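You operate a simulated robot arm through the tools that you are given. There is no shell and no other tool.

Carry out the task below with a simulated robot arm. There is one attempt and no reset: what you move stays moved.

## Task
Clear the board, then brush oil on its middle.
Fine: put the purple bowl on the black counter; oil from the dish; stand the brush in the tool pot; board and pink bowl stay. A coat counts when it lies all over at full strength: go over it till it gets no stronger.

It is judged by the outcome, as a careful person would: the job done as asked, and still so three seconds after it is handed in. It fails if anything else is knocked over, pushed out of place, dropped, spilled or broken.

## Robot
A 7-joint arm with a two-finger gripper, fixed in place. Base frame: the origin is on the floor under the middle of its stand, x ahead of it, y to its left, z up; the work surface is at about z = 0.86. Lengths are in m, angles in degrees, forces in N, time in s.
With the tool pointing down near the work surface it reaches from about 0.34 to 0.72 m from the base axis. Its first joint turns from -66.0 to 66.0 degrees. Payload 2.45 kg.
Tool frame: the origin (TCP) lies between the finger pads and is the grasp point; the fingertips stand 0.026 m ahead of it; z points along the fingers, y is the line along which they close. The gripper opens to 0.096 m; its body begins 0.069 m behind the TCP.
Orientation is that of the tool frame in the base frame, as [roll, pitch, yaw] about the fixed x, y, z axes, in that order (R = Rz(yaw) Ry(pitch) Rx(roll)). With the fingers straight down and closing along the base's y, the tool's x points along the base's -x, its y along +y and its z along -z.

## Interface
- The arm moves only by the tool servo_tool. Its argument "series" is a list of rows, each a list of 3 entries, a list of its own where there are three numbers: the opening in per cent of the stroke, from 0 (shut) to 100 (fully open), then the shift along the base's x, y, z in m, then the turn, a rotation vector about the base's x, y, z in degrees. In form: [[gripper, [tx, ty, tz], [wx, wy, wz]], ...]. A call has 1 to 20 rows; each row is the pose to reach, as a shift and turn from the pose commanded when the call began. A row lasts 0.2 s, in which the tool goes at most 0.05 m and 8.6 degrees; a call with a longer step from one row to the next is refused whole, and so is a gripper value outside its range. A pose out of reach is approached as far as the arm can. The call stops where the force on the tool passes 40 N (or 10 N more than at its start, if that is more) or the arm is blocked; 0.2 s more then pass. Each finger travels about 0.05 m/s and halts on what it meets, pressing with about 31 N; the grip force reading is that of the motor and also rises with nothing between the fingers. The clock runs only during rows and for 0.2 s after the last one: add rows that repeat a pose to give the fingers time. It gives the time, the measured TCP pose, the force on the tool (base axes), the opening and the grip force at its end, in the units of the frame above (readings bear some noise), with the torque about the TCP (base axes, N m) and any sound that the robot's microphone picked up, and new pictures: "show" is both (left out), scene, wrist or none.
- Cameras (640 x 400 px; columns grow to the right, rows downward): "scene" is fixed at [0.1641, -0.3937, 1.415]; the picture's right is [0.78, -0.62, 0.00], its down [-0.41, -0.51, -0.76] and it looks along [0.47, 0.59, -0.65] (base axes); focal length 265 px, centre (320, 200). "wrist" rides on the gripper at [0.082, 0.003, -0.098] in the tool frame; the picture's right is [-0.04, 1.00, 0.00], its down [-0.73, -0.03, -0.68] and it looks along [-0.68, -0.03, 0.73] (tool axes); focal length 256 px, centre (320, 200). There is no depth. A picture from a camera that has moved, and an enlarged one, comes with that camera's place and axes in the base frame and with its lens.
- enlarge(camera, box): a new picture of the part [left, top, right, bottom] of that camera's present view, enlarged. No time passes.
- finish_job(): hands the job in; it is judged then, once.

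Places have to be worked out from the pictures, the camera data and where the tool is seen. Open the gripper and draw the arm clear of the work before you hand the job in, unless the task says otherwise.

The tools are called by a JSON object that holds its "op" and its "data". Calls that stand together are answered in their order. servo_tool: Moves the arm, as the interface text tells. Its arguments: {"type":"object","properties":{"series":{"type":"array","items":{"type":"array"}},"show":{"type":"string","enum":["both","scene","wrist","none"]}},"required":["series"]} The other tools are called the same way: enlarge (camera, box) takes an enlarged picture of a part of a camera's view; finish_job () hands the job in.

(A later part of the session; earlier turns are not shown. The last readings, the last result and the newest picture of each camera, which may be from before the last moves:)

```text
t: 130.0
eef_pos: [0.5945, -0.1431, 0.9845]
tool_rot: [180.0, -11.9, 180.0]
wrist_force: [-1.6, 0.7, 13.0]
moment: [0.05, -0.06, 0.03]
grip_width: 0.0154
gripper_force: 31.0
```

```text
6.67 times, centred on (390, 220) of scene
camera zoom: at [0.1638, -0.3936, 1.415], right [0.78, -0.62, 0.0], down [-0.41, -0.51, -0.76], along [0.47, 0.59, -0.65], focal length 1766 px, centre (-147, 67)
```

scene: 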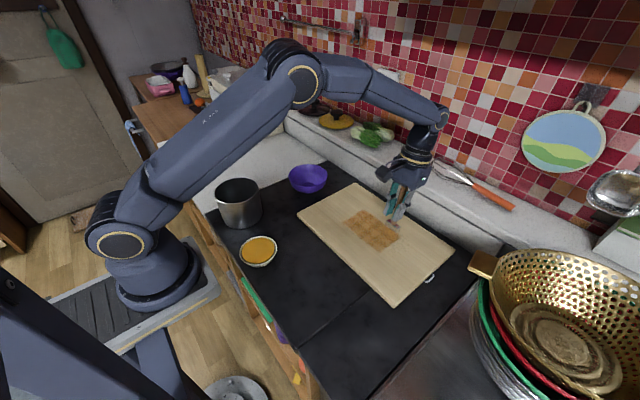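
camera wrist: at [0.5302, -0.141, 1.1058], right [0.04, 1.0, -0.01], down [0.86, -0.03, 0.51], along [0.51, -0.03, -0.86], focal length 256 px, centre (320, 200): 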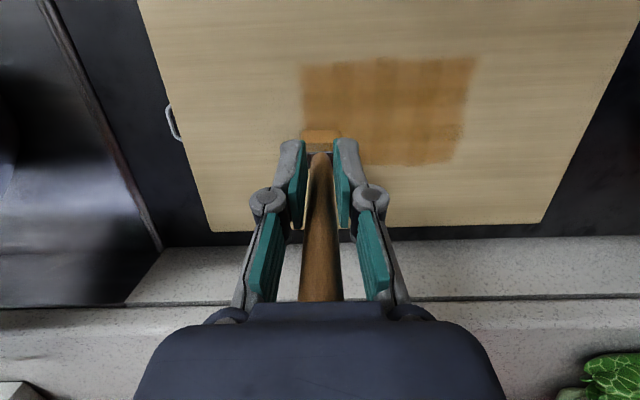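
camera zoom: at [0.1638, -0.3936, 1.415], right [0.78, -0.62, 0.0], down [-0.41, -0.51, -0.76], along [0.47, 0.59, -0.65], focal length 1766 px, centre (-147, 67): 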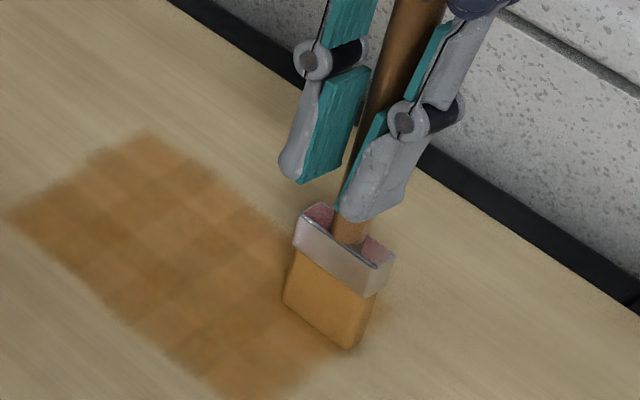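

Contact is 13 N. I'll zigzag along the far row from right to left.

{"op": "servo_tool", "data": {"series": [[0, [0.014, 0, -0.0003], [0, 0, 0]], [0, [0.014, 0.01, -0.0003], [0, 0, 0]], [0, [0.0, 0.018, 0], [0, 0, 0]], [0, [0.014, 0.027, -0.0004], [0, 0, 0]], [0, [0, 0.036, -0.0001], [0, 0, 0]], [0, [0.014, 0.045, -0.0005], [0, 0, 0]], [0, [0, 0.054, -0.0002], [0, 0, 0]], [0, [0.014, 0.063, -0.0006], [0, 0, 0]], [0, [0, 0.072, -0.0003], [0, 0, 0]], [0, [0.014, 0.081, -0.0007], [0, 0, 0]], [0, [0, 0.09, -0.0004], [0, 0, 0]], [0, [0.014, 0.099, -0.0008], [0, 0, 0]], [0, [0, 0.107, -0.0005], [0, 0, 0]], [0, [0.014, 0.107, -0.0009], [0, 0, 0]]]}}

{"op": "enlarge", "data": {"camera": "scene", "box": [340, 190, 410, 255]}}

{"op": "enlarge", "data": {"camera": "wrist", "box": [120, 20, 420, 200]}}

```text
t: 133.0
eef_pos: [0.6087, -0.0371, 0.9835]
tool_rot: [-180.0, -12.0, -180.0]
wrist_force: [0.8, 0.6, 0.2]
moment: [0.0, 0.04, -0.01]
grip_width: 0.0
gripper_force: 28.2
camera wrist: at [0.5484, -0.0331, 1.0949], right [0.04, 1.0, -0.01], down [0.86, -0.03, 0.51], along [0.51, -0.03, -0.86], focal length 256 px, centre (320, 200)
```

scene: 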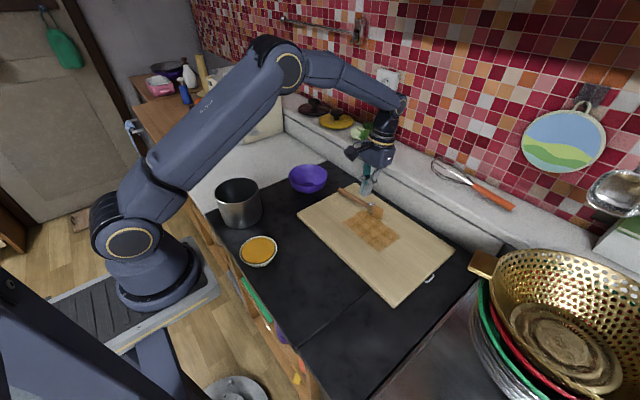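
wrist: 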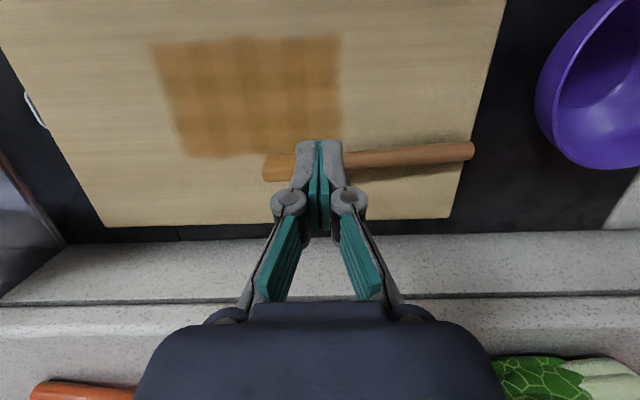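

```text
6.15 times, centred on (375, 222) of scene
camera zoom: at [0.1641, -0.3937, 1.415], right [0.78, -0.62, 0.0], down [-0.41, -0.51, -0.76], along [0.47, 0.59, -0.65], focal length 1630 px, centre (-18, 62)
```

zoom: 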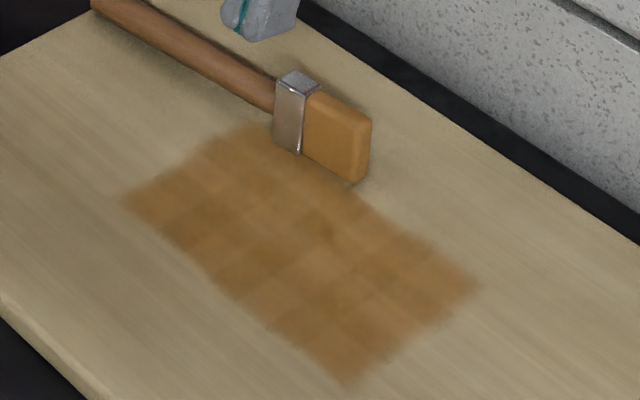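

```text
2.13 times, centred on (270, 110) of wrist
camera zoom: at [0.5484, -0.0331, 1.0949], right [0.04, 1.0, -0.01], down [0.86, -0.03, 0.51], along [0.51, -0.03, -0.86], focal length 546 px, centre (427, 392)
```

zoom: 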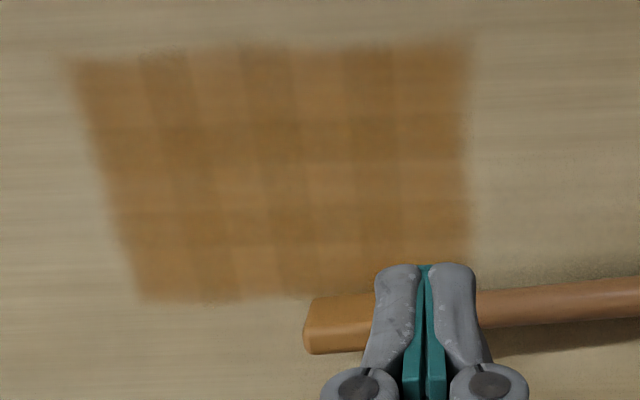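

The brush has slipped out of the grip and now lies on the board, with its head beside the far-left edge of the coat and its handle pointing left. I'll raise the hand, open it, and look carefully before picking it up.

{"op": "servo_tool", "data": {"series": [[0, [-0.005, 0, 0.03], [0, 0, 0]], [30, [-0.015, 0.01, 0.06], [0, 0, 0]], [60, [-0.03, 0.02, 0.09], [0, 0, 0]], [80, [-0.04, 0.03, 0.12], [0, 0, 0]], [80, [-0.04, 0.03, 0.12], [0, 0, 0]]]}}

{"op": "enlarge", "data": {"camera": "wrist", "box": [200, 60, 480, 230]}}

{"op": "enlarge", "data": {"camera": "scene", "box": [320, 170, 410, 240]}}

```text
t: 134.2
eef_pos: [0.5669, -0.0071, 1.1042]
tool_rot: [-180.0, -12.0, 179.9]
wrist_force: [-0.4, 0.1, -0.4]
moment: [-0.01, 0.02, 0.05]
grip_width: 0.0768
gripper_force: 0.1
camera wrist: at [0.5088, -0.0036, 1.2145], right [0.04, 1.0, -0.01], down [0.86, -0.03, 0.51], along [0.51, -0.03, -0.86], focal length 256 px, centre (320, 200)
```

scene: 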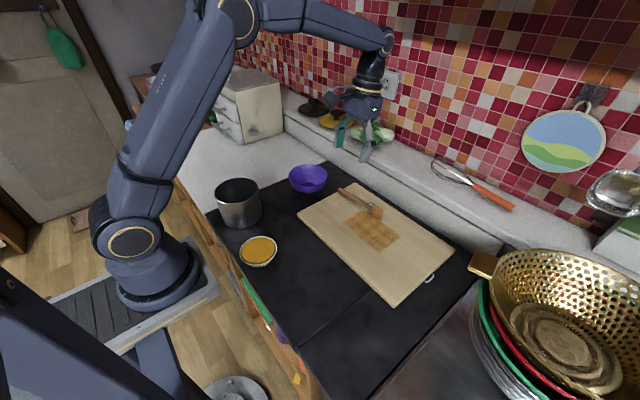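
wrist: 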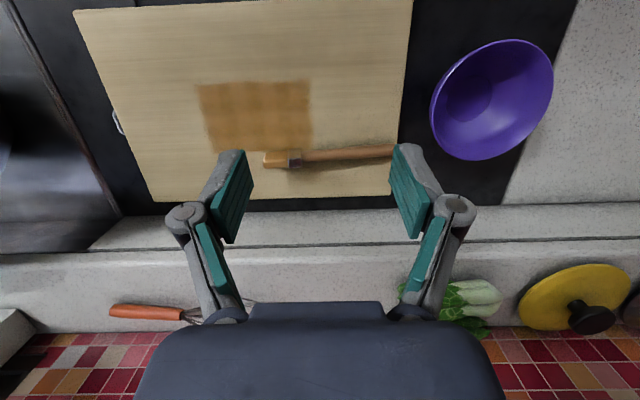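

```text
2.29 times, centred on (340, 145) of wrist
camera zoom: at [0.5088, -0.0036, 1.2145], right [0.04, 1.0, -0.01], down [0.86, -0.03, 0.51], along [0.51, -0.03, -0.86], focal length 585 px, centre (274, 326)
```

zoom: 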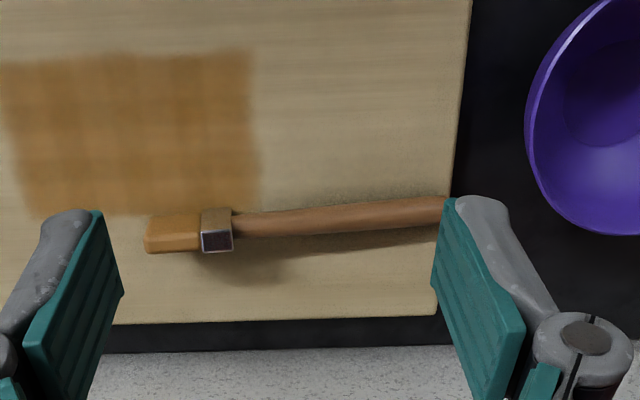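

```text
5.71 times, centred on (365, 205) of scene
camera zoom: at [0.1641, -0.3937, 1.415], right [0.78, -0.62, 0.0], down [-0.41, -0.51, -0.76], along [0.47, 0.59, -0.65], focal length 1513 px, centre (63, 171)
```

zoom: 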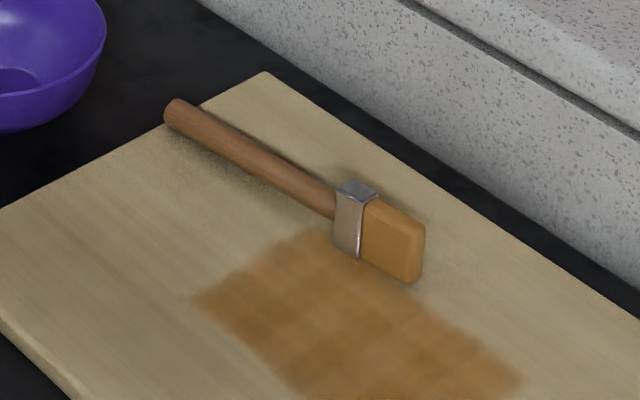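

The coat looks even and complete. The brush lies along y at x of about 0.634, tip near y -0.087 and handle end near y 0.09, standing on the narrow side of its head. I'll straighten the tool first, then yaw it 90° so the fingers can close across the handle.

{"op": "servo_tool", "data": {"series": [[80, [0.01, 0.01, 0], [0, -6, 0]], [80, [0.025, 0.025, 0], [0, -12, 0]], [80, [0.04, 0.04, 0], [0, -12, 0]], [80, [0.06, 0.055, 0], [0, -12, 0]], [80, [0.06, 0.055, 0], [0, -12, 0]]], "show": "none"}}

{"op": "servo_tool", "data": {"series": [[80, [0, 0, 0], [0, 0, 8]], [80, [0, 0, 0], [0, 0, 16]], [80, [0, 0, 0], [0, 0, 24]], [80, [0, 0, 0], [0, 0, 32]], [80, [0, 0, 0], [0, 0, 40]], [80, [0, 0, 0], [0, 0, 48]], [80, [0, 0, 0], [0, 0, 56]], [80, [0, 0, 0], [0, 0, 64]], [80, [0, 0, 0], [0, 0, 72]], [80, [0, 0, 0], [0, 0, 80]], [80, [0, 0, 0], [0, 0, 88]], [80, [0, 0, 0], [0, 0, 90]], [80, [0, 0, 0], [0, 0, 90]]]}}

```text
t: 135.4
eef_pos: [0.6275, 0.0483, 1.1018]
tool_rot: [180.0, 0.0, -179.9]
wrist_force: [0.3, 0.1, -0.4]
moment: [0.04, 0.01, 0.01]
grip_width: 0.0768
gripper_force: 0.0
```

```text
t: 138.2
eef_pos: [0.6285, 0.0489, 1.1034]
tool_rot: [-180.0, 0.0, -90.0]
wrist_force: [-0.3, 1.4, 0.3]
moment: [-0.01, 0.01, -0.03]
grip_width: 0.0767
gripper_force: 0.1
camera wrist: at [0.6249, -0.0338, 1.1998], right [-1.0, 0.04, 0.0], down [0.03, 0.73, 0.68], along [0.03, 0.68, -0.73], focal length 256 px, centre (320, 200)
```

scene: 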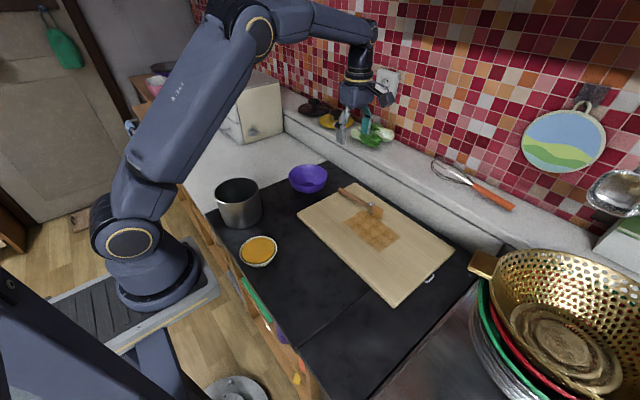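
wrist: 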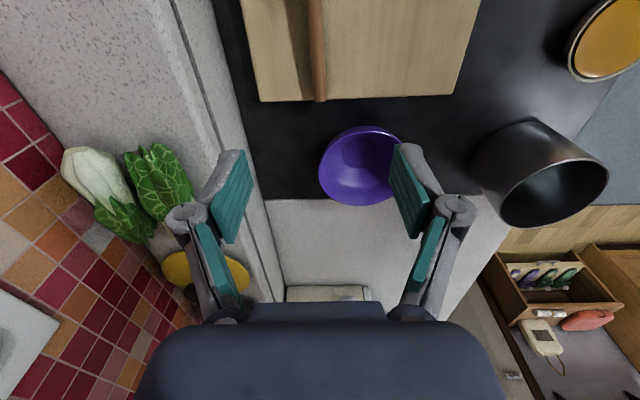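

The yaw worked, and the handle passes under the tool at x 0.631. I'll tilt the tool 30° so the fingers lean toward the brush head, narrow the opening, and lower to just above the handle.

{"op": "servo_tool", "data": {"series": [[70, [0.001, 0.003, -0.03], [-7.5, 0, 0]], [60, [0.002, 0.006, -0.06], [-15, 0, 0]], [50, [0.0025, 0.009, -0.09], [-22.5, 0, 0]], [47, [0.0025, 0.009, -0.12], [-30, 0, 0]], [47, [0.0025, 0.009, -0.15], [-30, 0, 0]], [47, [0.0025, 0.009, -0.15], [-30, 0, 0]]]}}

{"op": "enlarge", "data": {"camera": "wrist", "box": [220, 60, 420, 240]}}

{"op": "enlarge", "data": {"camera": "scene", "box": [310, 130, 410, 230]}}

```text
t: 139.6
eef_pos: [0.63, 0.0582, 0.9519]
tool_rot: [-180.0, -29.9, -90.1]
wrist_force: [-0.5, -0.1, 0.8]
moment: [0.01, -0.03, 0.0]
grip_width: 0.045
gripper_force: 0.0
camera wrist: at [0.6271, 0.0357, 1.0773], right [-1.0, 0.04, -0.02], down [0.03, 0.97, 0.22], along [0.03, 0.22, -0.98], focal length 256 px, centre (320, 200)
```

scene: 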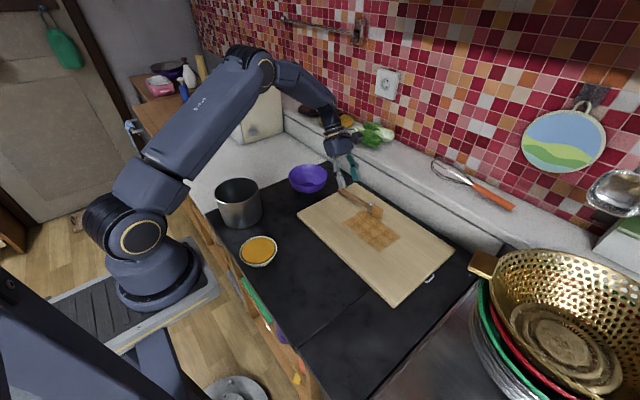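
wrist: 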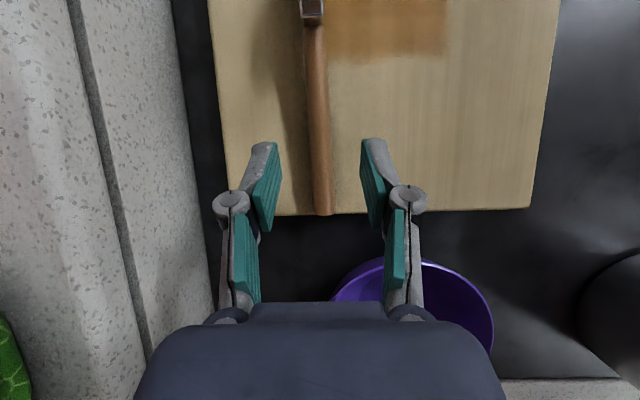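

```text
2.22 times, centred on (320, 150) of wrist
camera zoom: at [0.6271, 0.0357, 1.0773], right [-1.0, 0.04, -0.02], down [0.03, 0.97, 0.22], along [0.03, 0.22, -0.98], focal length 569 px, centre (320, 311)
```

zoom: 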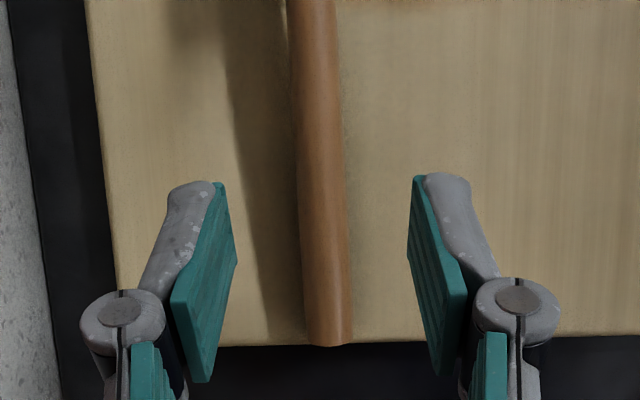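

```text
4.00 times, centred on (360, 180) of scene
camera zoom: at [0.1641, -0.3937, 1.415], right [0.78, -0.62, 0.0], down [-0.41, -0.51, -0.76], along [0.47, 0.59, -0.65], focal length 1059 px, centre (160, 280)
```

zoom: 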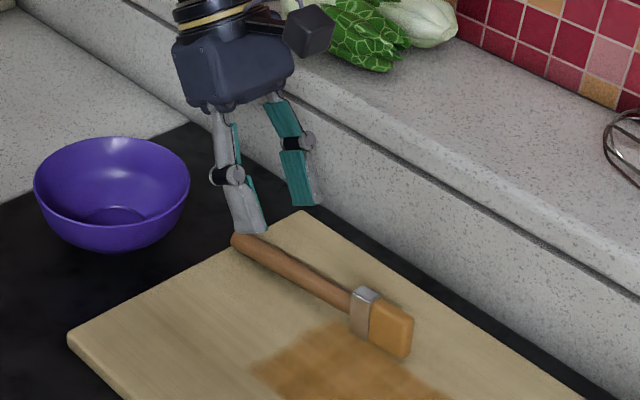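

The handle runs between the open fingers, well centred. I'll lower toward it and watch for the fingertips meeting the board.

{"op": "servo_tool", "data": {"series": [[47, [0.001, 0, -0.015], [0, 0, 0]], [47, [0.001, 0, -0.03], [0, 0, 0]], [47, [0.001, 0, -0.04], [0, 0, 0]], [47, [0.001, 0, -0.045], [0, 0, 0]]]}}

{"op": "enlarge", "data": {"camera": "scene", "box": [310, 130, 410, 230]}}

```text
t: 140.6
eef_pos: [0.6305, 0.056, 0.9071]
tool_rot: [-180.0, -29.9, -90.1]
wrist_force: [0.1, -0.2, 0.0]
moment: [-0.02, 0.05, 0.02]
grip_width: 0.045
gripper_force: 0.1
camera wrist: at [0.6283, 0.0356, 1.0326], right [-1.0, 0.03, -0.02], down [0.03, 0.97, 0.22], along [0.03, 0.22, -0.97], focal length 256 px, centre (320, 200)
```

scene: 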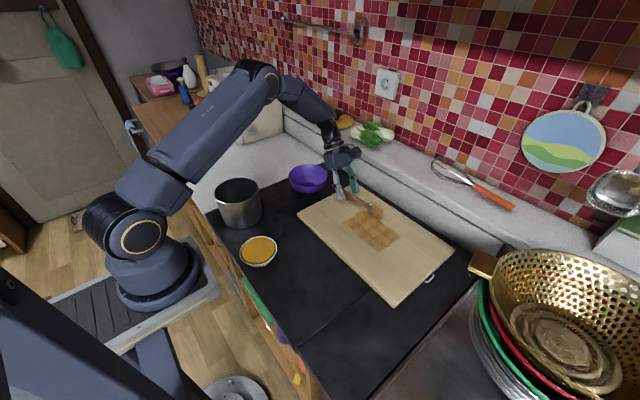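
wrist: 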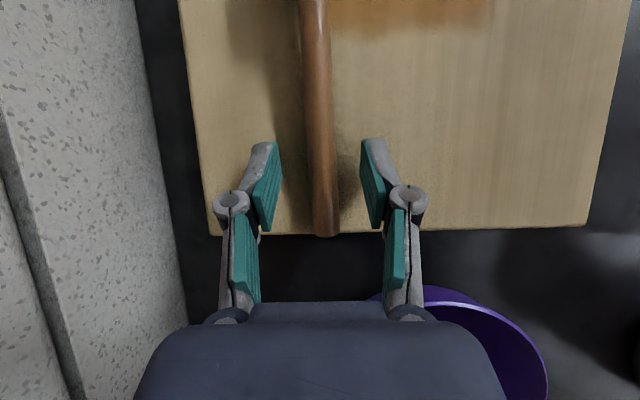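

```text
4.00 times, centred on (360, 180) of scene
camera zoom: at [0.1641, -0.3937, 1.415], right [0.78, -0.62, 0.0], down [-0.41, -0.51, -0.76], along [0.47, 0.59, -0.65], focal length 1059 px, centre (160, 280)
```

zoom: 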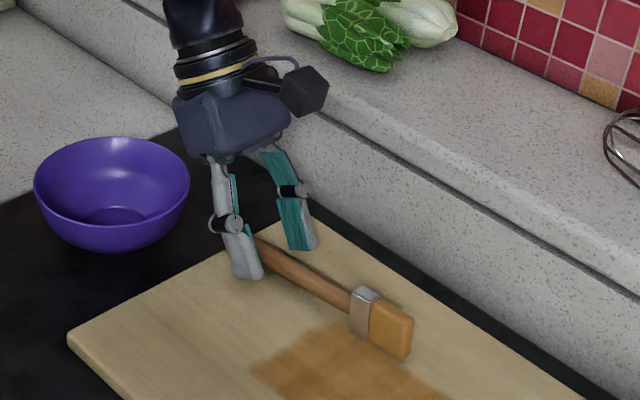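

The fingers straddle the handle with no contact yet. I'll lower a few millimetres more.

{"op": "servo_tool", "data": {"series": [[47, [0, -0.002, -0.002], [0, 0, 0]], [47, [0, -0.003, -0.004], [0, 0, 0]], [47, [0, -0.003, -0.005], [0, 0, 0]]], "show": "none"}}

```text
t: 141.4
eef_pos: [0.6312, 0.0542, 0.9034]
tool_rot: [-179.9, -29.9, -90.0]
wrist_force: [-0.7, 0.0, 9.2]
moment: [0.03, 0.16, -0.09]
grip_width: 0.0462
gripper_force: 0.5
```

The fingertips touch the board at 9 N. I'll raise 1 mm and close on the handle.

{"op": "servo_tool", "data": {"series": [[47, [0, 0, 0.001], [0, 0, 0]], [35, [0, 0, 0.001], [0, 0, 0]], [20, [0, 0, 0.001], [0, 0, 0]], [5, [0, 0, 0.001], [0, 0, 0]], [0, [0, 0, 0.001], [0, 0, 0]], [0, [0, 0, 0.001], [0, 0, 0]]]}}

{"op": "enlarge", "data": {"camera": "wrist", "box": [220, 60, 420, 240]}}

{"op": "enlarge", "data": {"camera": "scene", "box": [310, 130, 410, 230]}}

```text
t: 142.8
eef_pos: [0.6309, 0.054, 0.9057]
tool_rot: [-179.8, -30.2, -90.1]
wrist_force: [-3.8, -0.7, 25.3]
moment: [-0.37, 0.17, 0.09]
grip_width: 0.0176
gripper_force: 31.5
camera wrist: at [0.6279, 0.0319, 1.0295], right [-1.0, 0.04, -0.02], down [0.03, 0.97, 0.22], along [0.03, 0.22, -0.98], focal length 256 px, centre (320, 200)
```

scene: 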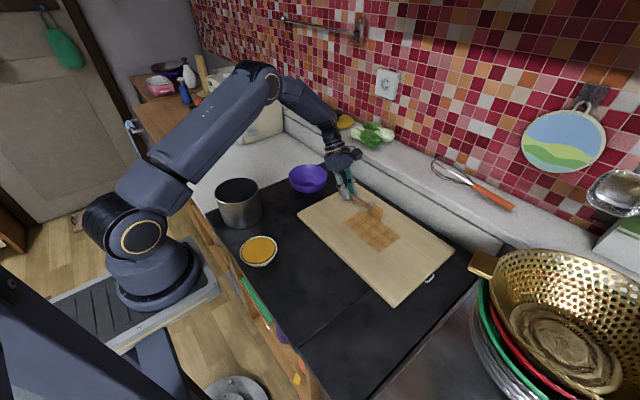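
wrist: 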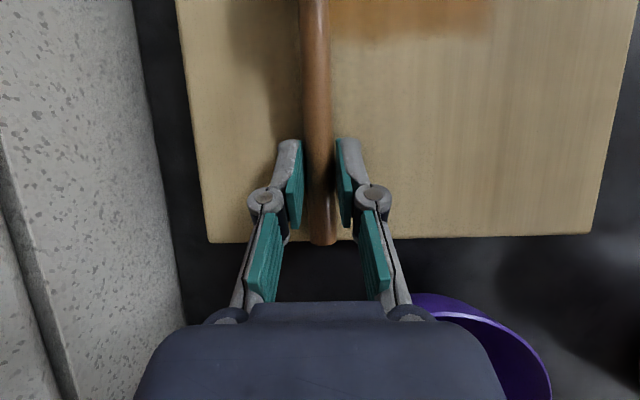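

```text
2.22 times, centred on (320, 150) of wrist
camera zoom: at [0.6279, 0.0319, 1.0295], right [-1.0, 0.04, -0.02], down [0.03, 0.97, 0.22], along [0.03, 0.22, -0.98], focal length 569 px, centre (320, 311)
```

zoom: 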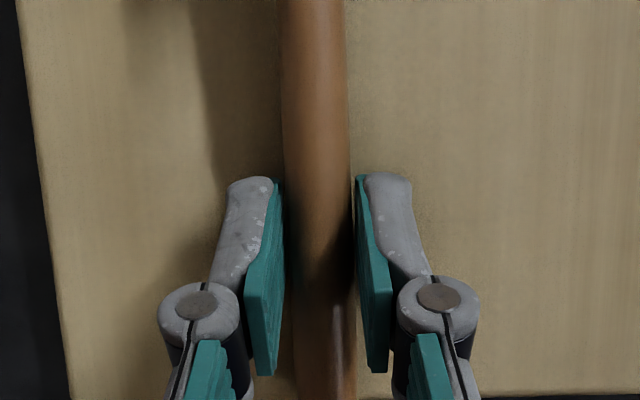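

```text
4.00 times, centred on (360, 180) of scene
camera zoom: at [0.1635, -0.3937, 1.415], right [0.78, -0.62, 0.0], down [-0.41, -0.51, -0.76], along [0.47, 0.59, -0.65], focal length 1059 px, centre (160, 280)
```

zoom: 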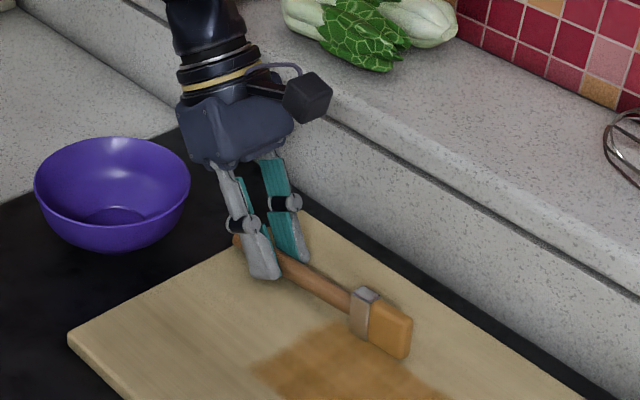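

The handle is gripped at 17.6 mm. The fingertips push on the board a bit since they reach lower when closed, so I'll lift gently now.

{"op": "servo_tool", "data": {"series": [[0, [0, 0, 0.004], [0, 0, 0]], [0, [0, 0, 0.012], [0, 0, 0]], [0, [0, 0, 0.03], [0, 0, 0]], [0, [0, 0, 0.03], [0, 0, 0]]]}}

{"op": "enlarge", "data": {"camera": "scene", "box": [310, 130, 410, 230]}}

```text
t: 143.8
eef_pos: [0.6306, 0.0534, 0.9334]
tool_rot: [179.8, -30.0, -90.1]
wrist_force: [0.5, -0.5, -0.1]
moment: [0.02, -0.01, 0.01]
grip_width: 0.0177
gripper_force: 30.9
camera wrist: at [0.6279, 0.0323, 1.0586], right [-1.0, 0.04, -0.02], down [0.03, 0.97, 0.22], along [0.03, 0.22, -0.97], focal length 256 px, centre (320, 200)
```

scene: 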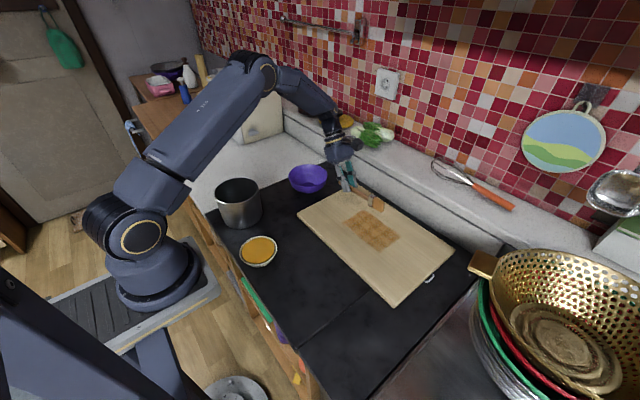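
wrist: 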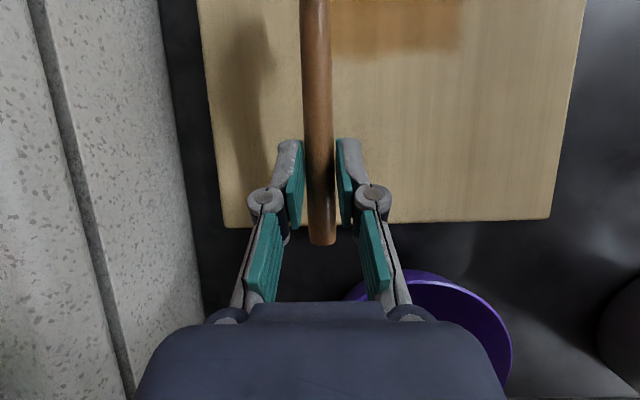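

```text
4.00 times, centred on (360, 180) of scene
camera zoom: at [0.1641, -0.3937, 1.415], right [0.78, -0.62, 0.0], down [-0.41, -0.51, -0.76], along [0.47, 0.59, -0.65], focal length 1059 px, centre (160, 280)
```

zoom: 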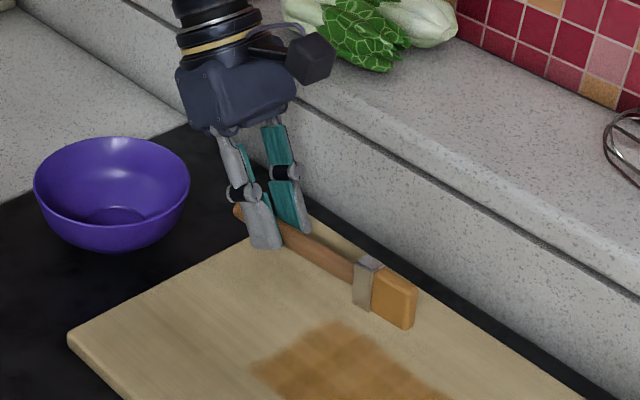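

The brush is securely held and level. I'll raise it well clear and pull back before turning it upright.

{"op": "servo_tool", "data": {"series": [[0, [-0.01, 0, 0.035], [0, 0, 0]], [0, [-0.025, 0, 0.075], [0, 0, 0]], [0, [-0.045, 0, 0.115], [0, 0, 0]], [0, [-0.065, 0, 0.155], [0, 0, 0]], [0, [-0.085, 0, 0.19], [0, 0, 0]], [0, [-0.11, 0, 0.22], [0, 0, 0]], [0, [-0.11, 0, 0.22], [0, 0, 0]]], "show": "none"}}

{"op": "servo_tool", "data": {"series": [[0, [0, 0, 0], [7.5, 0, 0]], [0, [0, 0, 0], [15, 0, 0]], [0, [0, 0, 0], [22.5, 0, 0]], [0, [0, 0, 0], [30, 0, 0]], [0, [0, 0, 0], [37.5, 0, 0]], [0, [0, 0, 0], [45, 0, 0]], [0, [0, 0, 0], [52.5, 0, 0]], [0, [0, 0, 0], [60, 0, 0]], [0, [0, 0, 0], [60, 0, 0]]]}}

```text
t: 145.4
eef_pos: [0.5214, 0.0538, 1.1534]
tool_rot: [-179.9, -30.0, -90.0]
wrist_force: [0.1, -0.6, -0.8]
moment: [0.05, 0.02, 0.03]
grip_width: 0.0178
gripper_force: 30.8
```

```text
t: 147.4
eef_pos: [0.5208, 0.054, 1.1549]
tool_rot: [-180.0, 30.1, -90.0]
wrist_force: [-0.6, -0.5, -0.3]
moment: [0.03, -0.01, -0.03]
grip_width: 0.0177
gripper_force: 31.1
camera wrist: at [0.518, -0.0659, 1.197], right [-1.0, 0.03, 0.02], down [0.03, 0.29, 0.96], along [0.03, 0.96, -0.29], focal length 256 px, centre (320, 200)
```

scene: 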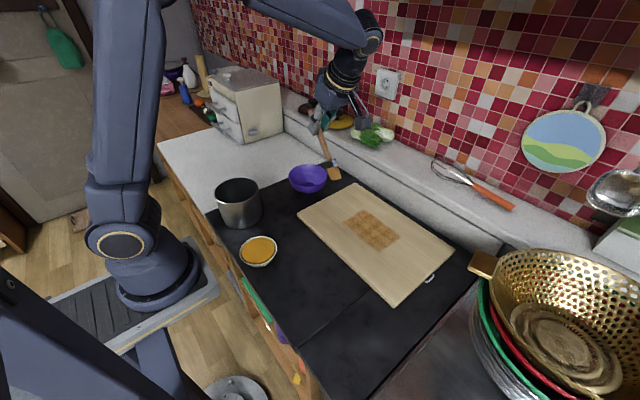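
wrist: 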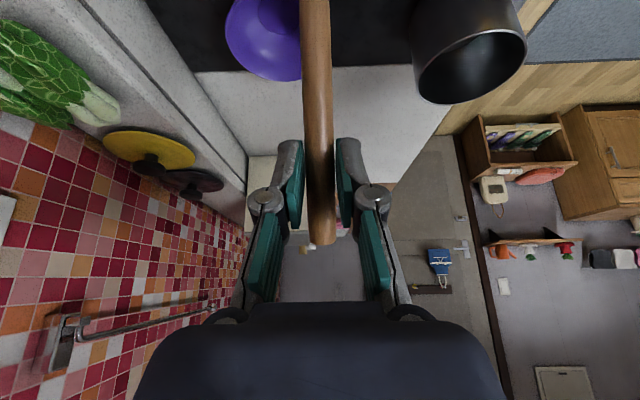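

The brush is turning upright without trouble. I'll turn another 15° and move toward the pot at a safe height to see whether this orientation reaches it.

{"op": "servo_tool", "data": {"series": [[0, [-0.01, 0.01, 0.01], [7.5, 0, 0]], [0, [-0.03, 0.03, 0.02], [15, 0, 0]], [0, [-0.06, 0.055, 0.02], [15, 0, 0]], [0, [-0.09, 0.08, 0.02], [15, 0, 0]], [0, [-0.12, 0.105, 0.02], [15, 0, 0]], [0, [-0.15, 0.13, 0.02], [15, 0, 0]], [0, [-0.175, 0.155, 0.02], [15, 0, 0]], [0, [-0.175, 0.155, 0.02], [15, 0, 0]]]}}

{"op": "enlarge", "data": {"camera": "scene", "box": [180, 80, 320, 230]}}

```text
t: 149.2
eef_pos: [0.346, 0.2088, 1.1748]
tool_rot: [-179.9, 45.0, -90.1]
wrist_force: [1.2, 0.3, 0.1]
moment: [-0.02, 0.02, 0.02]
grip_width: 0.0177
gripper_force: 31.0
camera wrist: at [0.3427, 0.0816, 1.1852], right [-1.0, 0.03, 0.03], down [0.03, 0.04, 1.0], along [0.03, 1.0, -0.04], focal length 256 px, centre (320, 200)
```

scene: 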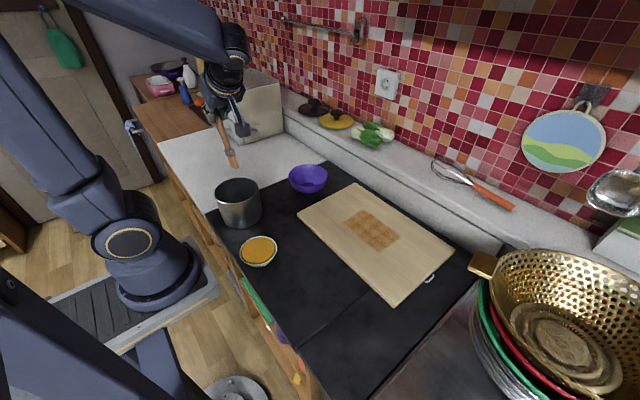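
wrist: 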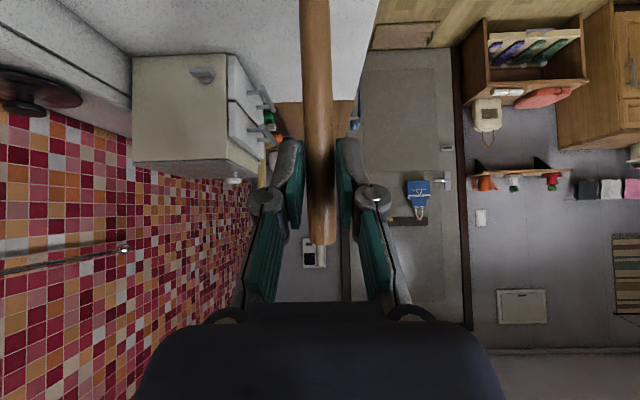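

```text
2.67 times, centred on (250, 155) of scene
camera zoom: at [0.1641, -0.3937, 1.415], right [0.78, -0.62, 0.0], down [-0.41, -0.51, -0.76], along [0.47, 0.59, -0.65], focal length 706 px, centre (507, 320)
```

zoom: 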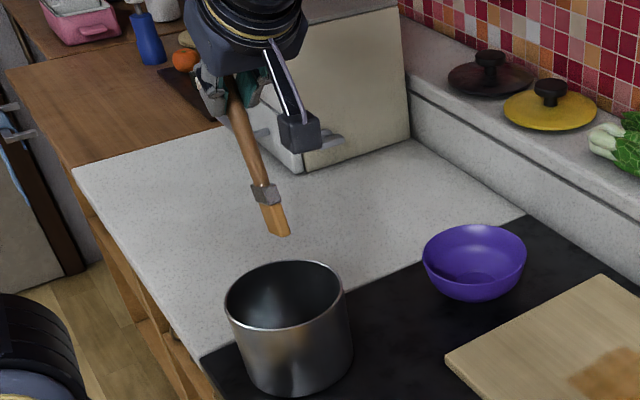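

This orientation reaches the pot. The brush is about 13° off vertical, so I'll turn the tool another 13° to make it upright and check.

{"op": "servo_tool", "data": {"series": [[0, [0, 0, 0], [6.5, 0, 0]], [0, [0, 0, 0], [13, 0, 0]], [0, [0, 0, 0], [13, 0, 0]]]}}

{"op": "enlarge", "data": {"camera": "scene", "box": [180, 80, 320, 230]}}

```text
t: 150.0
eef_pos: [0.3448, 0.2091, 1.1742]
tool_rot: [-180.0, 58.1, -90.0]
wrist_force: [-0.7, 1.3, 0.1]
moment: [0.04, -0.03, 0.02]
grip_width: 0.0177
gripper_force: 30.7
camera wrist: at [0.3428, 0.0824, 1.1557], right [-1.0, 0.02, 0.03], down [0.03, -0.19, 0.98], along [0.03, 0.98, 0.19], focal length 256 px, centre (320, 200)
```

scene: 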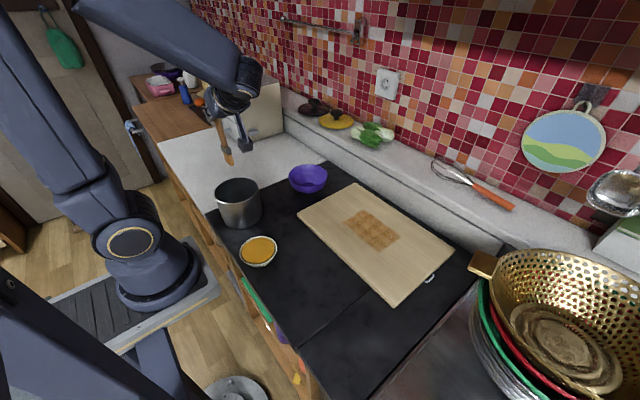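
wrist: 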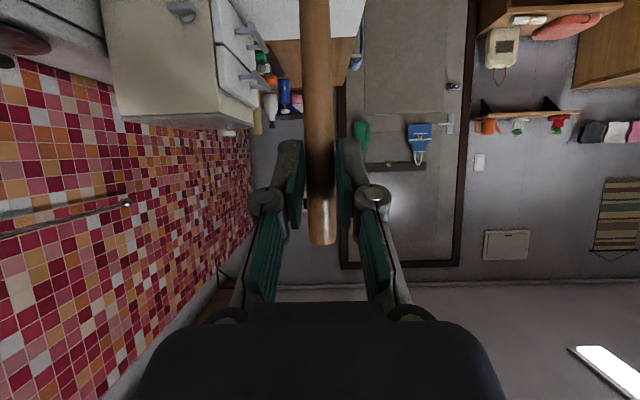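

```text
2.67 times, centred on (250, 155) of scene
camera zoom: at [0.1641, -0.3937, 1.415], right [0.78, -0.62, 0.0], down [-0.41, -0.51, -0.76], along [0.47, 0.59, -0.65], focal length 706 px, centre (507, 320)
```

zoom: 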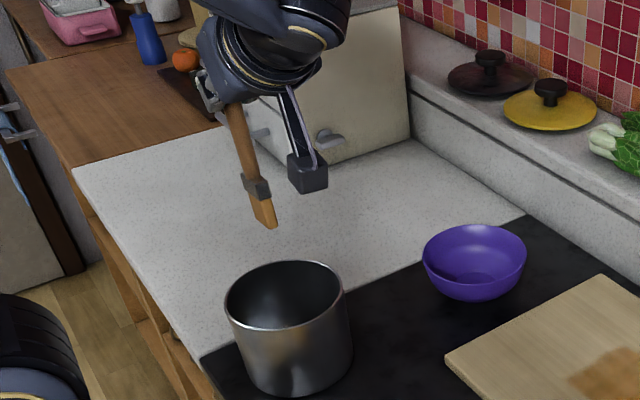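

The brush is now vertical to within a degree or two, with its tip near [0.345, 0.206, 1.035] directly above the pot opening. I'll centre it and lower it into the pot, stopping just above the bottom.

{"op": "servo_tool", "data": {"series": [[0, [-0.004, -0.006, -0.01], [0, 0, 0]], [0, [-0.004, -0.006, -0.045], [0, 0, 0]], [0, [-0.004, -0.006, -0.08], [0, 0, 0]], [0, [-0.004, -0.006, -0.115], [0, 0, 0]], [0, [-0.004, -0.006, -0.14], [0, 0, 0]], [0, [-0.004, -0.006, -0.155], [0, 0, 0]], [0, [-0.004, -0.006, -0.155], [0, 0, 0]]]}}

{"op": "enlarge", "data": {"camera": "scene", "box": [180, 120, 300, 240]}}

```text
t: 151.6
eef_pos: [0.3422, 0.2025, 1.0177]
tool_rot: [-180.0, 58.0, -90.0]
wrist_force: [0.7, -0.5, -1.5]
moment: [0.0, -0.03, 0.01]
grip_width: 0.0177
gripper_force: 31.4
camera wrist: at [0.3391, 0.0765, 1.0003], right [-1.0, 0.02, 0.03], down [0.03, -0.19, 0.98], along [0.03, 0.98, 0.19], focal length 256 px, centre (320, 200)
```

scene: 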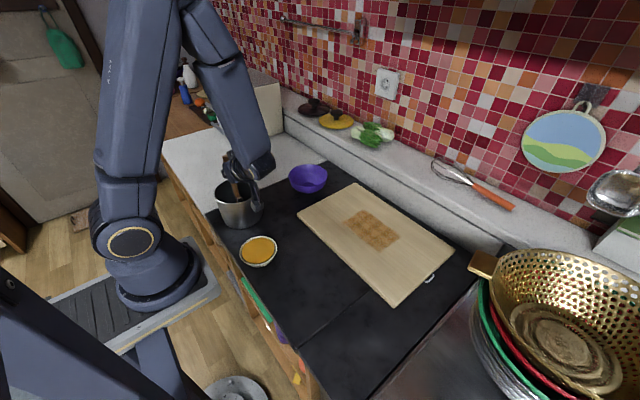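
wrist: 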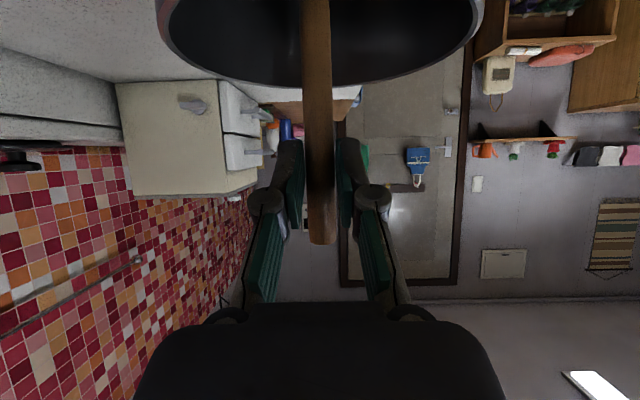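

```text
3.33 times, centred on (240, 180) of scene
camera zoom: at [0.1641, -0.3937, 1.415], right [0.78, -0.62, 0.0], down [-0.41, -0.51, -0.76], along [0.47, 0.59, -0.65], focal length 883 px, centre (587, 267)
```

zoom: 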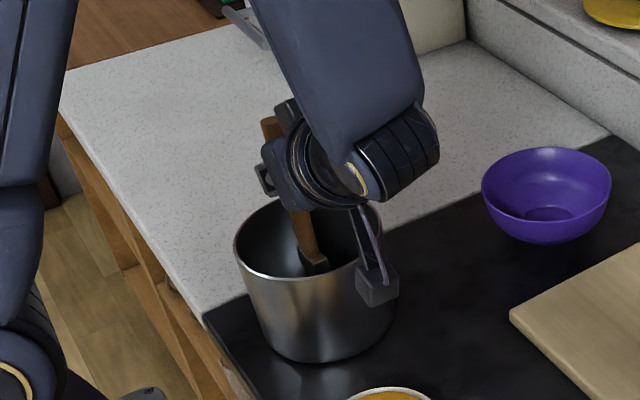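

The brush is inside the pot and clear of the rim. I'll lower the last centimetre slowly.

{"op": "servo_tool", "data": {"series": [[0, [0, 0, -0.004], [0, 0, 0]], [0, [0, 0, -0.008], [0, 0, 0]], [0, [0, 0, -0.01], [0, 0, 0]]], "show": "none"}}

```text
t: 152.4
eef_pos: [0.343, 0.2038, 1.0087]
tool_rot: [179.9, 57.9, -89.9]
wrist_force: [0.8, -0.2, 0.4]
moment: [-0.01, 0.05, 0.01]
grip_width: 0.0176
gripper_force: 30.8
```

No contact yet at 1.009, so I'll continue in small steps.

{"op": "servo_tool", "data": {"series": [[0, [0, 0, -0.002], [0, 0, 0]], [0, [0, 0, -0.004], [0, 0, 0]], [0, [0, 0, -0.004], [0, 0, 0]]], "show": "none"}}

```text
t: 153.2
eef_pos: [0.342, 0.2052, 1.0067]
tool_rot: [-179.9, 58.3, -89.9]
wrist_force: [-0.8, 1.1, 23.0]
moment: [0.72, 0.01, 0.01]
grip_width: 0.0173
gripper_force: 31.3
```

Contact is 23 N with the force off to one side, so the brush is a few degrees off plumb. I'll ease up slightly, correct by 4°, and set it down again.

{"op": "servo_tool", "data": {"series": [[0, [0, 0, 0.003], [0, 0, 0]], [0, [0, 0, 0.003], [-4, 0, 0]], [0, [0, 0, 0.003], [-4, 0, 0]]]}}

{"op": "enlarge", "data": {"camera": "scene", "box": [200, 140, 280, 240]}}

```text
t: 154.0
eef_pos: [0.3431, 0.2032, 1.0073]
tool_rot: [179.9, 53.9, -90.1]
wrist_force: [0.2, 1.0, 4.2]
moment: [0.12, 0.03, 0.0]
grip_width: 0.0178
gripper_force: 30.5
camera wrist: at [0.3392, 0.0748, 0.9984], right [-1.0, 0.02, 0.03], down [0.03, -0.12, 0.99], along [0.03, 0.99, 0.12], focal length 256 px, centre (320, 200)
```

scene: 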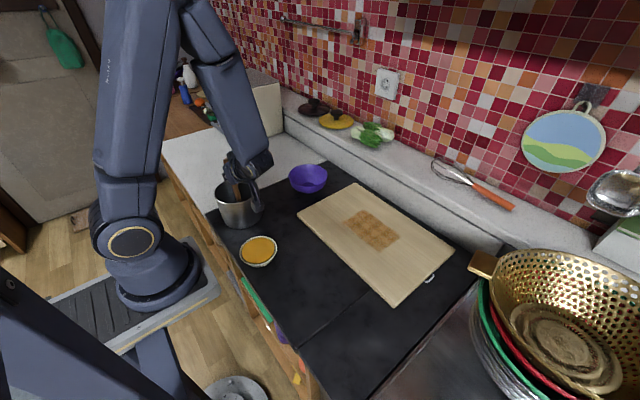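
wrist: 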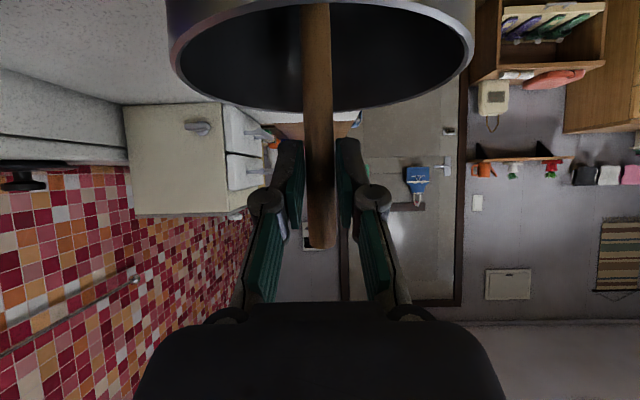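

```text
4.00 times, centred on (240, 190) of scene
camera zoom: at [0.164, -0.3937, 1.415], right [0.78, -0.62, 0.0], down [-0.41, -0.51, -0.76], along [0.47, 0.59, -0.65], focal length 1059 px, centre (640, 240)
```

zoom: 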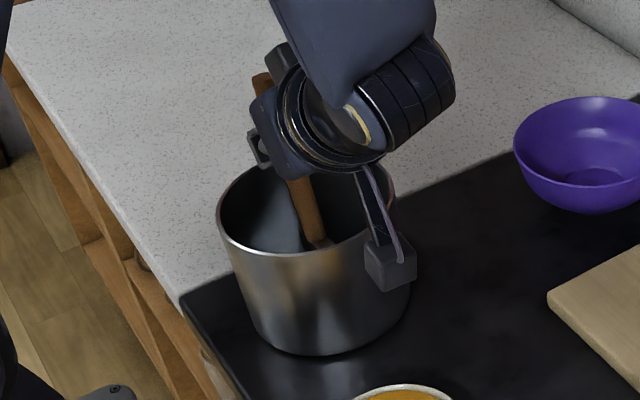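

There's still light contact on one edge, about 3° off. I'll correct a bit more and settle it down gently.

{"op": "servo_tool", "data": {"series": [[0, [0, 0, 0.001], [-3, 0, 0]], [0, [0, 0, 0.0], [-3, 0, 0]], [0, [0, 0, -0.001], [-3, 0, 0]]], "show": "none"}}

```text
t: 154.8
eef_pos: [0.343, 0.2022, 1.0065]
tool_rot: [-179.8, 51.0, -89.9]
wrist_force: [-0.2, -4.2, 16.4]
moment: [-0.58, 0.01, -0.03]
grip_width: 0.0175
gripper_force: 31.4
```

The contact is now flat on the bristles at 16 N. I'll ease off about a millimetre to unload it before releasing.

{"op": "servo_tool", "data": {"series": [[0, [0, 0, 0.0006], [0, 0, 0]], [0, [0, 0.0005, 0.001], [0, 0, 0]], [0, [0, 0.0005, 0.001], [0, 0, 0]]], "show": "none"}}

```text
t: 155.6
eef_pos: [0.3424, 0.2045, 1.0076]
tool_rot: [179.9, 51.0, -90.1]
wrist_force: [0.1, -0.2, 1.0]
moment: [0.03, -0.05, -0.02]
grip_width: 0.0176
gripper_force: 30.8
```

It's unloaded at about 1 N and resting flat. I'll open the fingers slowly.

{"op": "servo_tool", "data": {"series": [[22, [0, 0, 0], [0, 0, 0]], [30, [0, 0, 0], [0, 0, 0]], [45, [0, 0, 0], [0, 0, 0]], [60, [0, 0, 0], [0, 0, 0]], [60, [0, 0, 0], [0, 0, 0]]]}}

{"op": "enlarge", "data": {"camera": "scene", "box": [200, 140, 280, 240]}}

```text
t: 156.8
eef_pos: [0.3427, 0.2019, 1.008]
tool_rot: [179.9, 51.0, -90.0]
wrist_force: [-0.2, 0.5, -1.1]
moment: [-0.01, 0.0, -0.01]
grip_width: 0.0578
gripper_force: 0.1
camera wrist: at [0.3392, 0.0757, 1.0053], right [-1.0, 0.03, 0.03], down [0.03, -0.07, 1.0], along [0.03, 1.0, 0.07], focal length 256 px, centre (320, 200)
```

scene: 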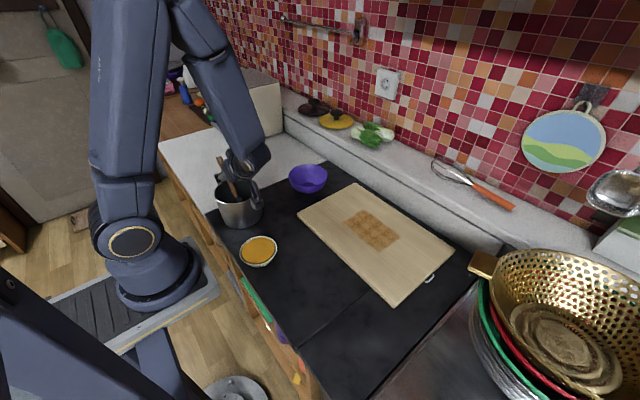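
wrist: 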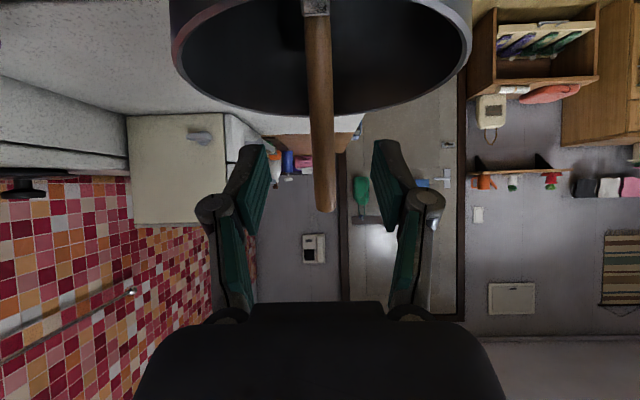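

```text
4.00 times, centred on (240, 190) of scene
camera zoom: at [0.1641, -0.3937, 1.415], right [0.78, -0.62, 0.0], down [-0.41, -0.51, -0.76], along [0.47, 0.59, -0.65], focal length 1059 px, centre (640, 240)
```

zoom: 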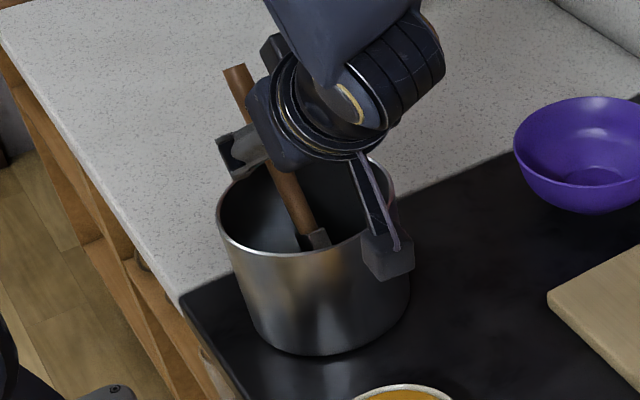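

The fingers are open, and the brush now leans slightly toward the far rim inside the pot. I'll back away along the tool axis, then rise.

{"op": "servo_tool", "data": {"series": [[60, [0, -0.012, 0.01], [0, 0, 0]], [60, [0, -0.028, 0.023], [0, 0, 0]], [60, [0, -0.045, 0.04], [0, 0, 0]], [60, [0, -0.06, 0.065], [0, 0, 0]], [60, [0.01, -0.07, 0.1], [0, 0, 0]], [60, [0.03, -0.08, 0.14], [0, 0, 0]], [60, [0.05, -0.09, 0.175], [0, 0, 0]], [60, [0.07, -0.1, 0.2], [0, 0, 0]]]}}

{"op": "enlarge", "data": {"camera": "scene", "box": [190, 130, 290, 240]}}

```text
t: 158.6
eef_pos: [0.4105, 0.1042, 1.2075]
tool_rot: [180.0, 51.0, -90.2]
wrist_force: [0.8, -0.1, -0.1]
moment: [-0.02, 0.02, 0.0]
grip_width: 0.0572
gripper_force: 0.0
camera wrist: at [0.408, -0.0235, 1.2052], right [-1.0, 0.03, 0.03], down [0.03, -0.07, 1.0], along [0.03, 1.0, 0.06], focal length 256 px, centre (320, 200)
```

scene: 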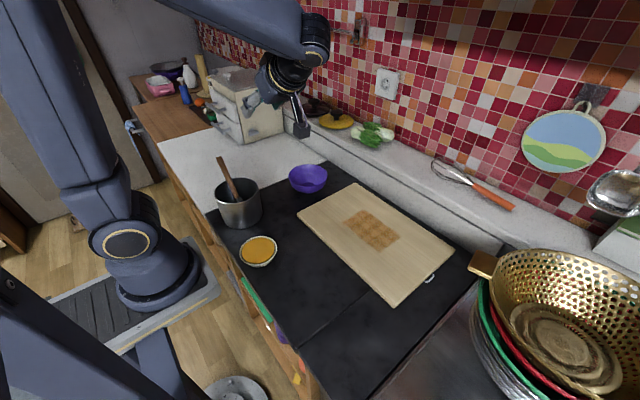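
wrist: 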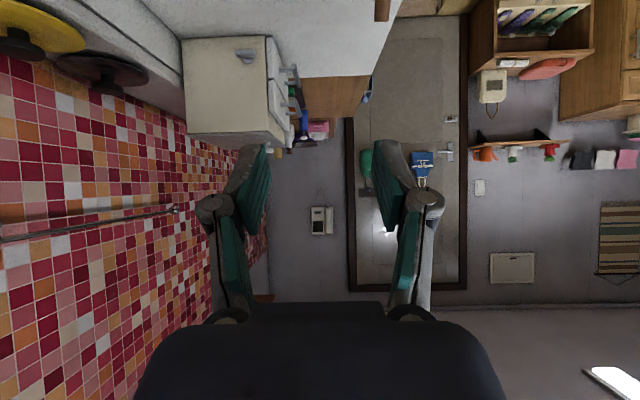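

```text
3.64 times, centred on (240, 185) of scene
camera zoom: at [0.1641, -0.3937, 1.415], right [0.78, -0.62, 0.0], down [-0.41, -0.51, -0.76], along [0.47, 0.59, -0.65], focal length 963 px, centre (611, 254)
```

zoom: 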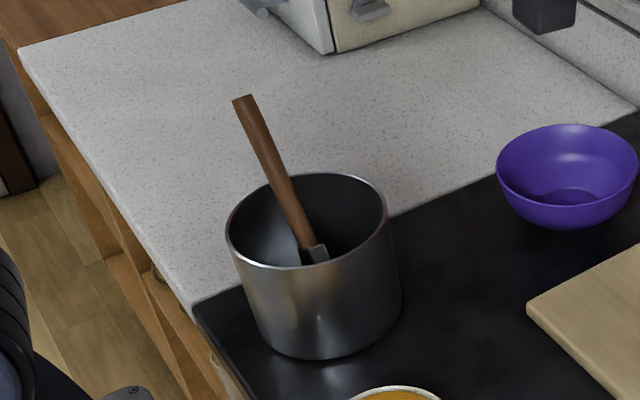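

The brush rests in the pot, leaning on the far rim. I'll bring the tool back to pointing straight down and look at the pot and the coat from above.

{"op": "servo_tool", "data": {"series": [[60, [0.005, -0.005, 0.005], [-8, 0, 0]], [60, [0.01, -0.01, 0.01], [-16, 0, 0]], [60, [0.015, -0.015, 0.015], [-24, 0, 0]], [60, [0.02, -0.02, 0.02], [-32, 0, 0]], [60, [0.025, -0.025, 0.02], [-40, 0, 0]], [60, [0.03, -0.03, 0.02], [-48, 0, 0]], [60, [0.03, -0.03, 0.02], [-51, 0, 0]], [60, [0.03, -0.03, 0.02], [-51, 0, 0]]], "show": "none"}}

{"op": "servo_tool", "data": {"series": [[80, [0, 0, 0], [0, 0, -8]], [100, [0, 0, 0], [0, 0, -16]], [100, [0, 0, 0], [0, 0, -24]], [100, [0, 0, 0], [0, 0, -32]], [100, [0, 0, 0], [0, 0, -40]], [100, [0, 0, 0], [0, 0, -48]], [100, [0, 0, 0], [0, 0, -56]], [100, [0, 0, 0], [0, 0, -64]], [100, [0, 0, 0], [0, 0, -72]], [100, [0, 0, 0], [0, 0, -80]], [100, [0, 0, 0], [0, 0, -88]], [100, [0, 0, 0], [0, 0, -90]], [100, [0, 0, 0], [0, 0, -90]]]}}

```text
t: 160.4
eef_pos: [0.442, 0.0736, 1.2287]
tool_rot: [180.0, -0.1, -89.9]
wrist_force: [0.7, -0.4, 0.8]
moment: [0.02, -0.03, -0.01]
grip_width: 0.0576
gripper_force: 0.0
```

```text
t: 163.2
eef_pos: [0.4426, 0.073, 1.2295]
tool_rot: [-179.9, 0.0, 179.9]
wrist_force: [0.4, -0.3, -0.5]
moment: [0.02, 0.02, 0.01]
grip_width: 0.0961
gripper_force: 0.0
camera wrist: at [0.3609, 0.0765, 1.3252], right [0.04, 1.0, 0.0], down [0.73, -0.03, 0.68], along [0.68, -0.03, -0.73], focal length 256 px, centre (320, 200)
```

scene: 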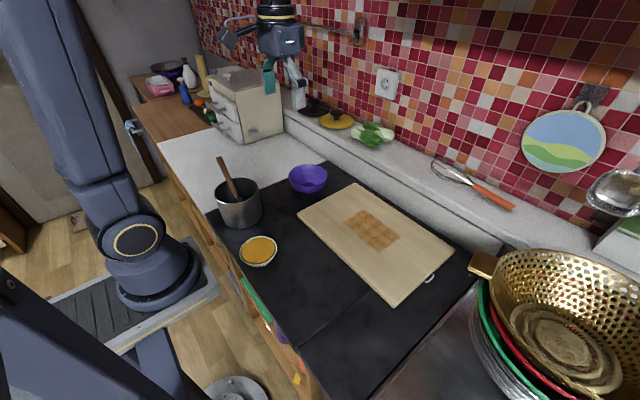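
wrist: 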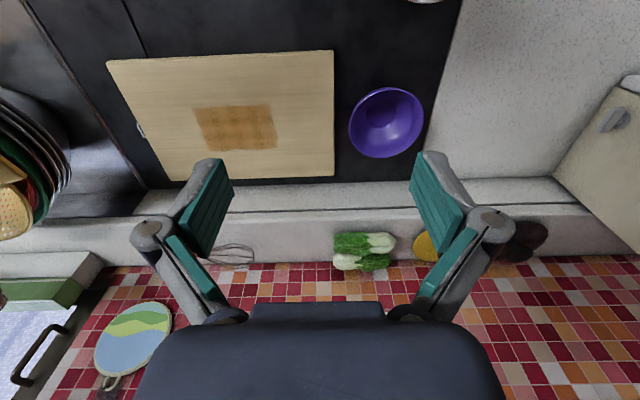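

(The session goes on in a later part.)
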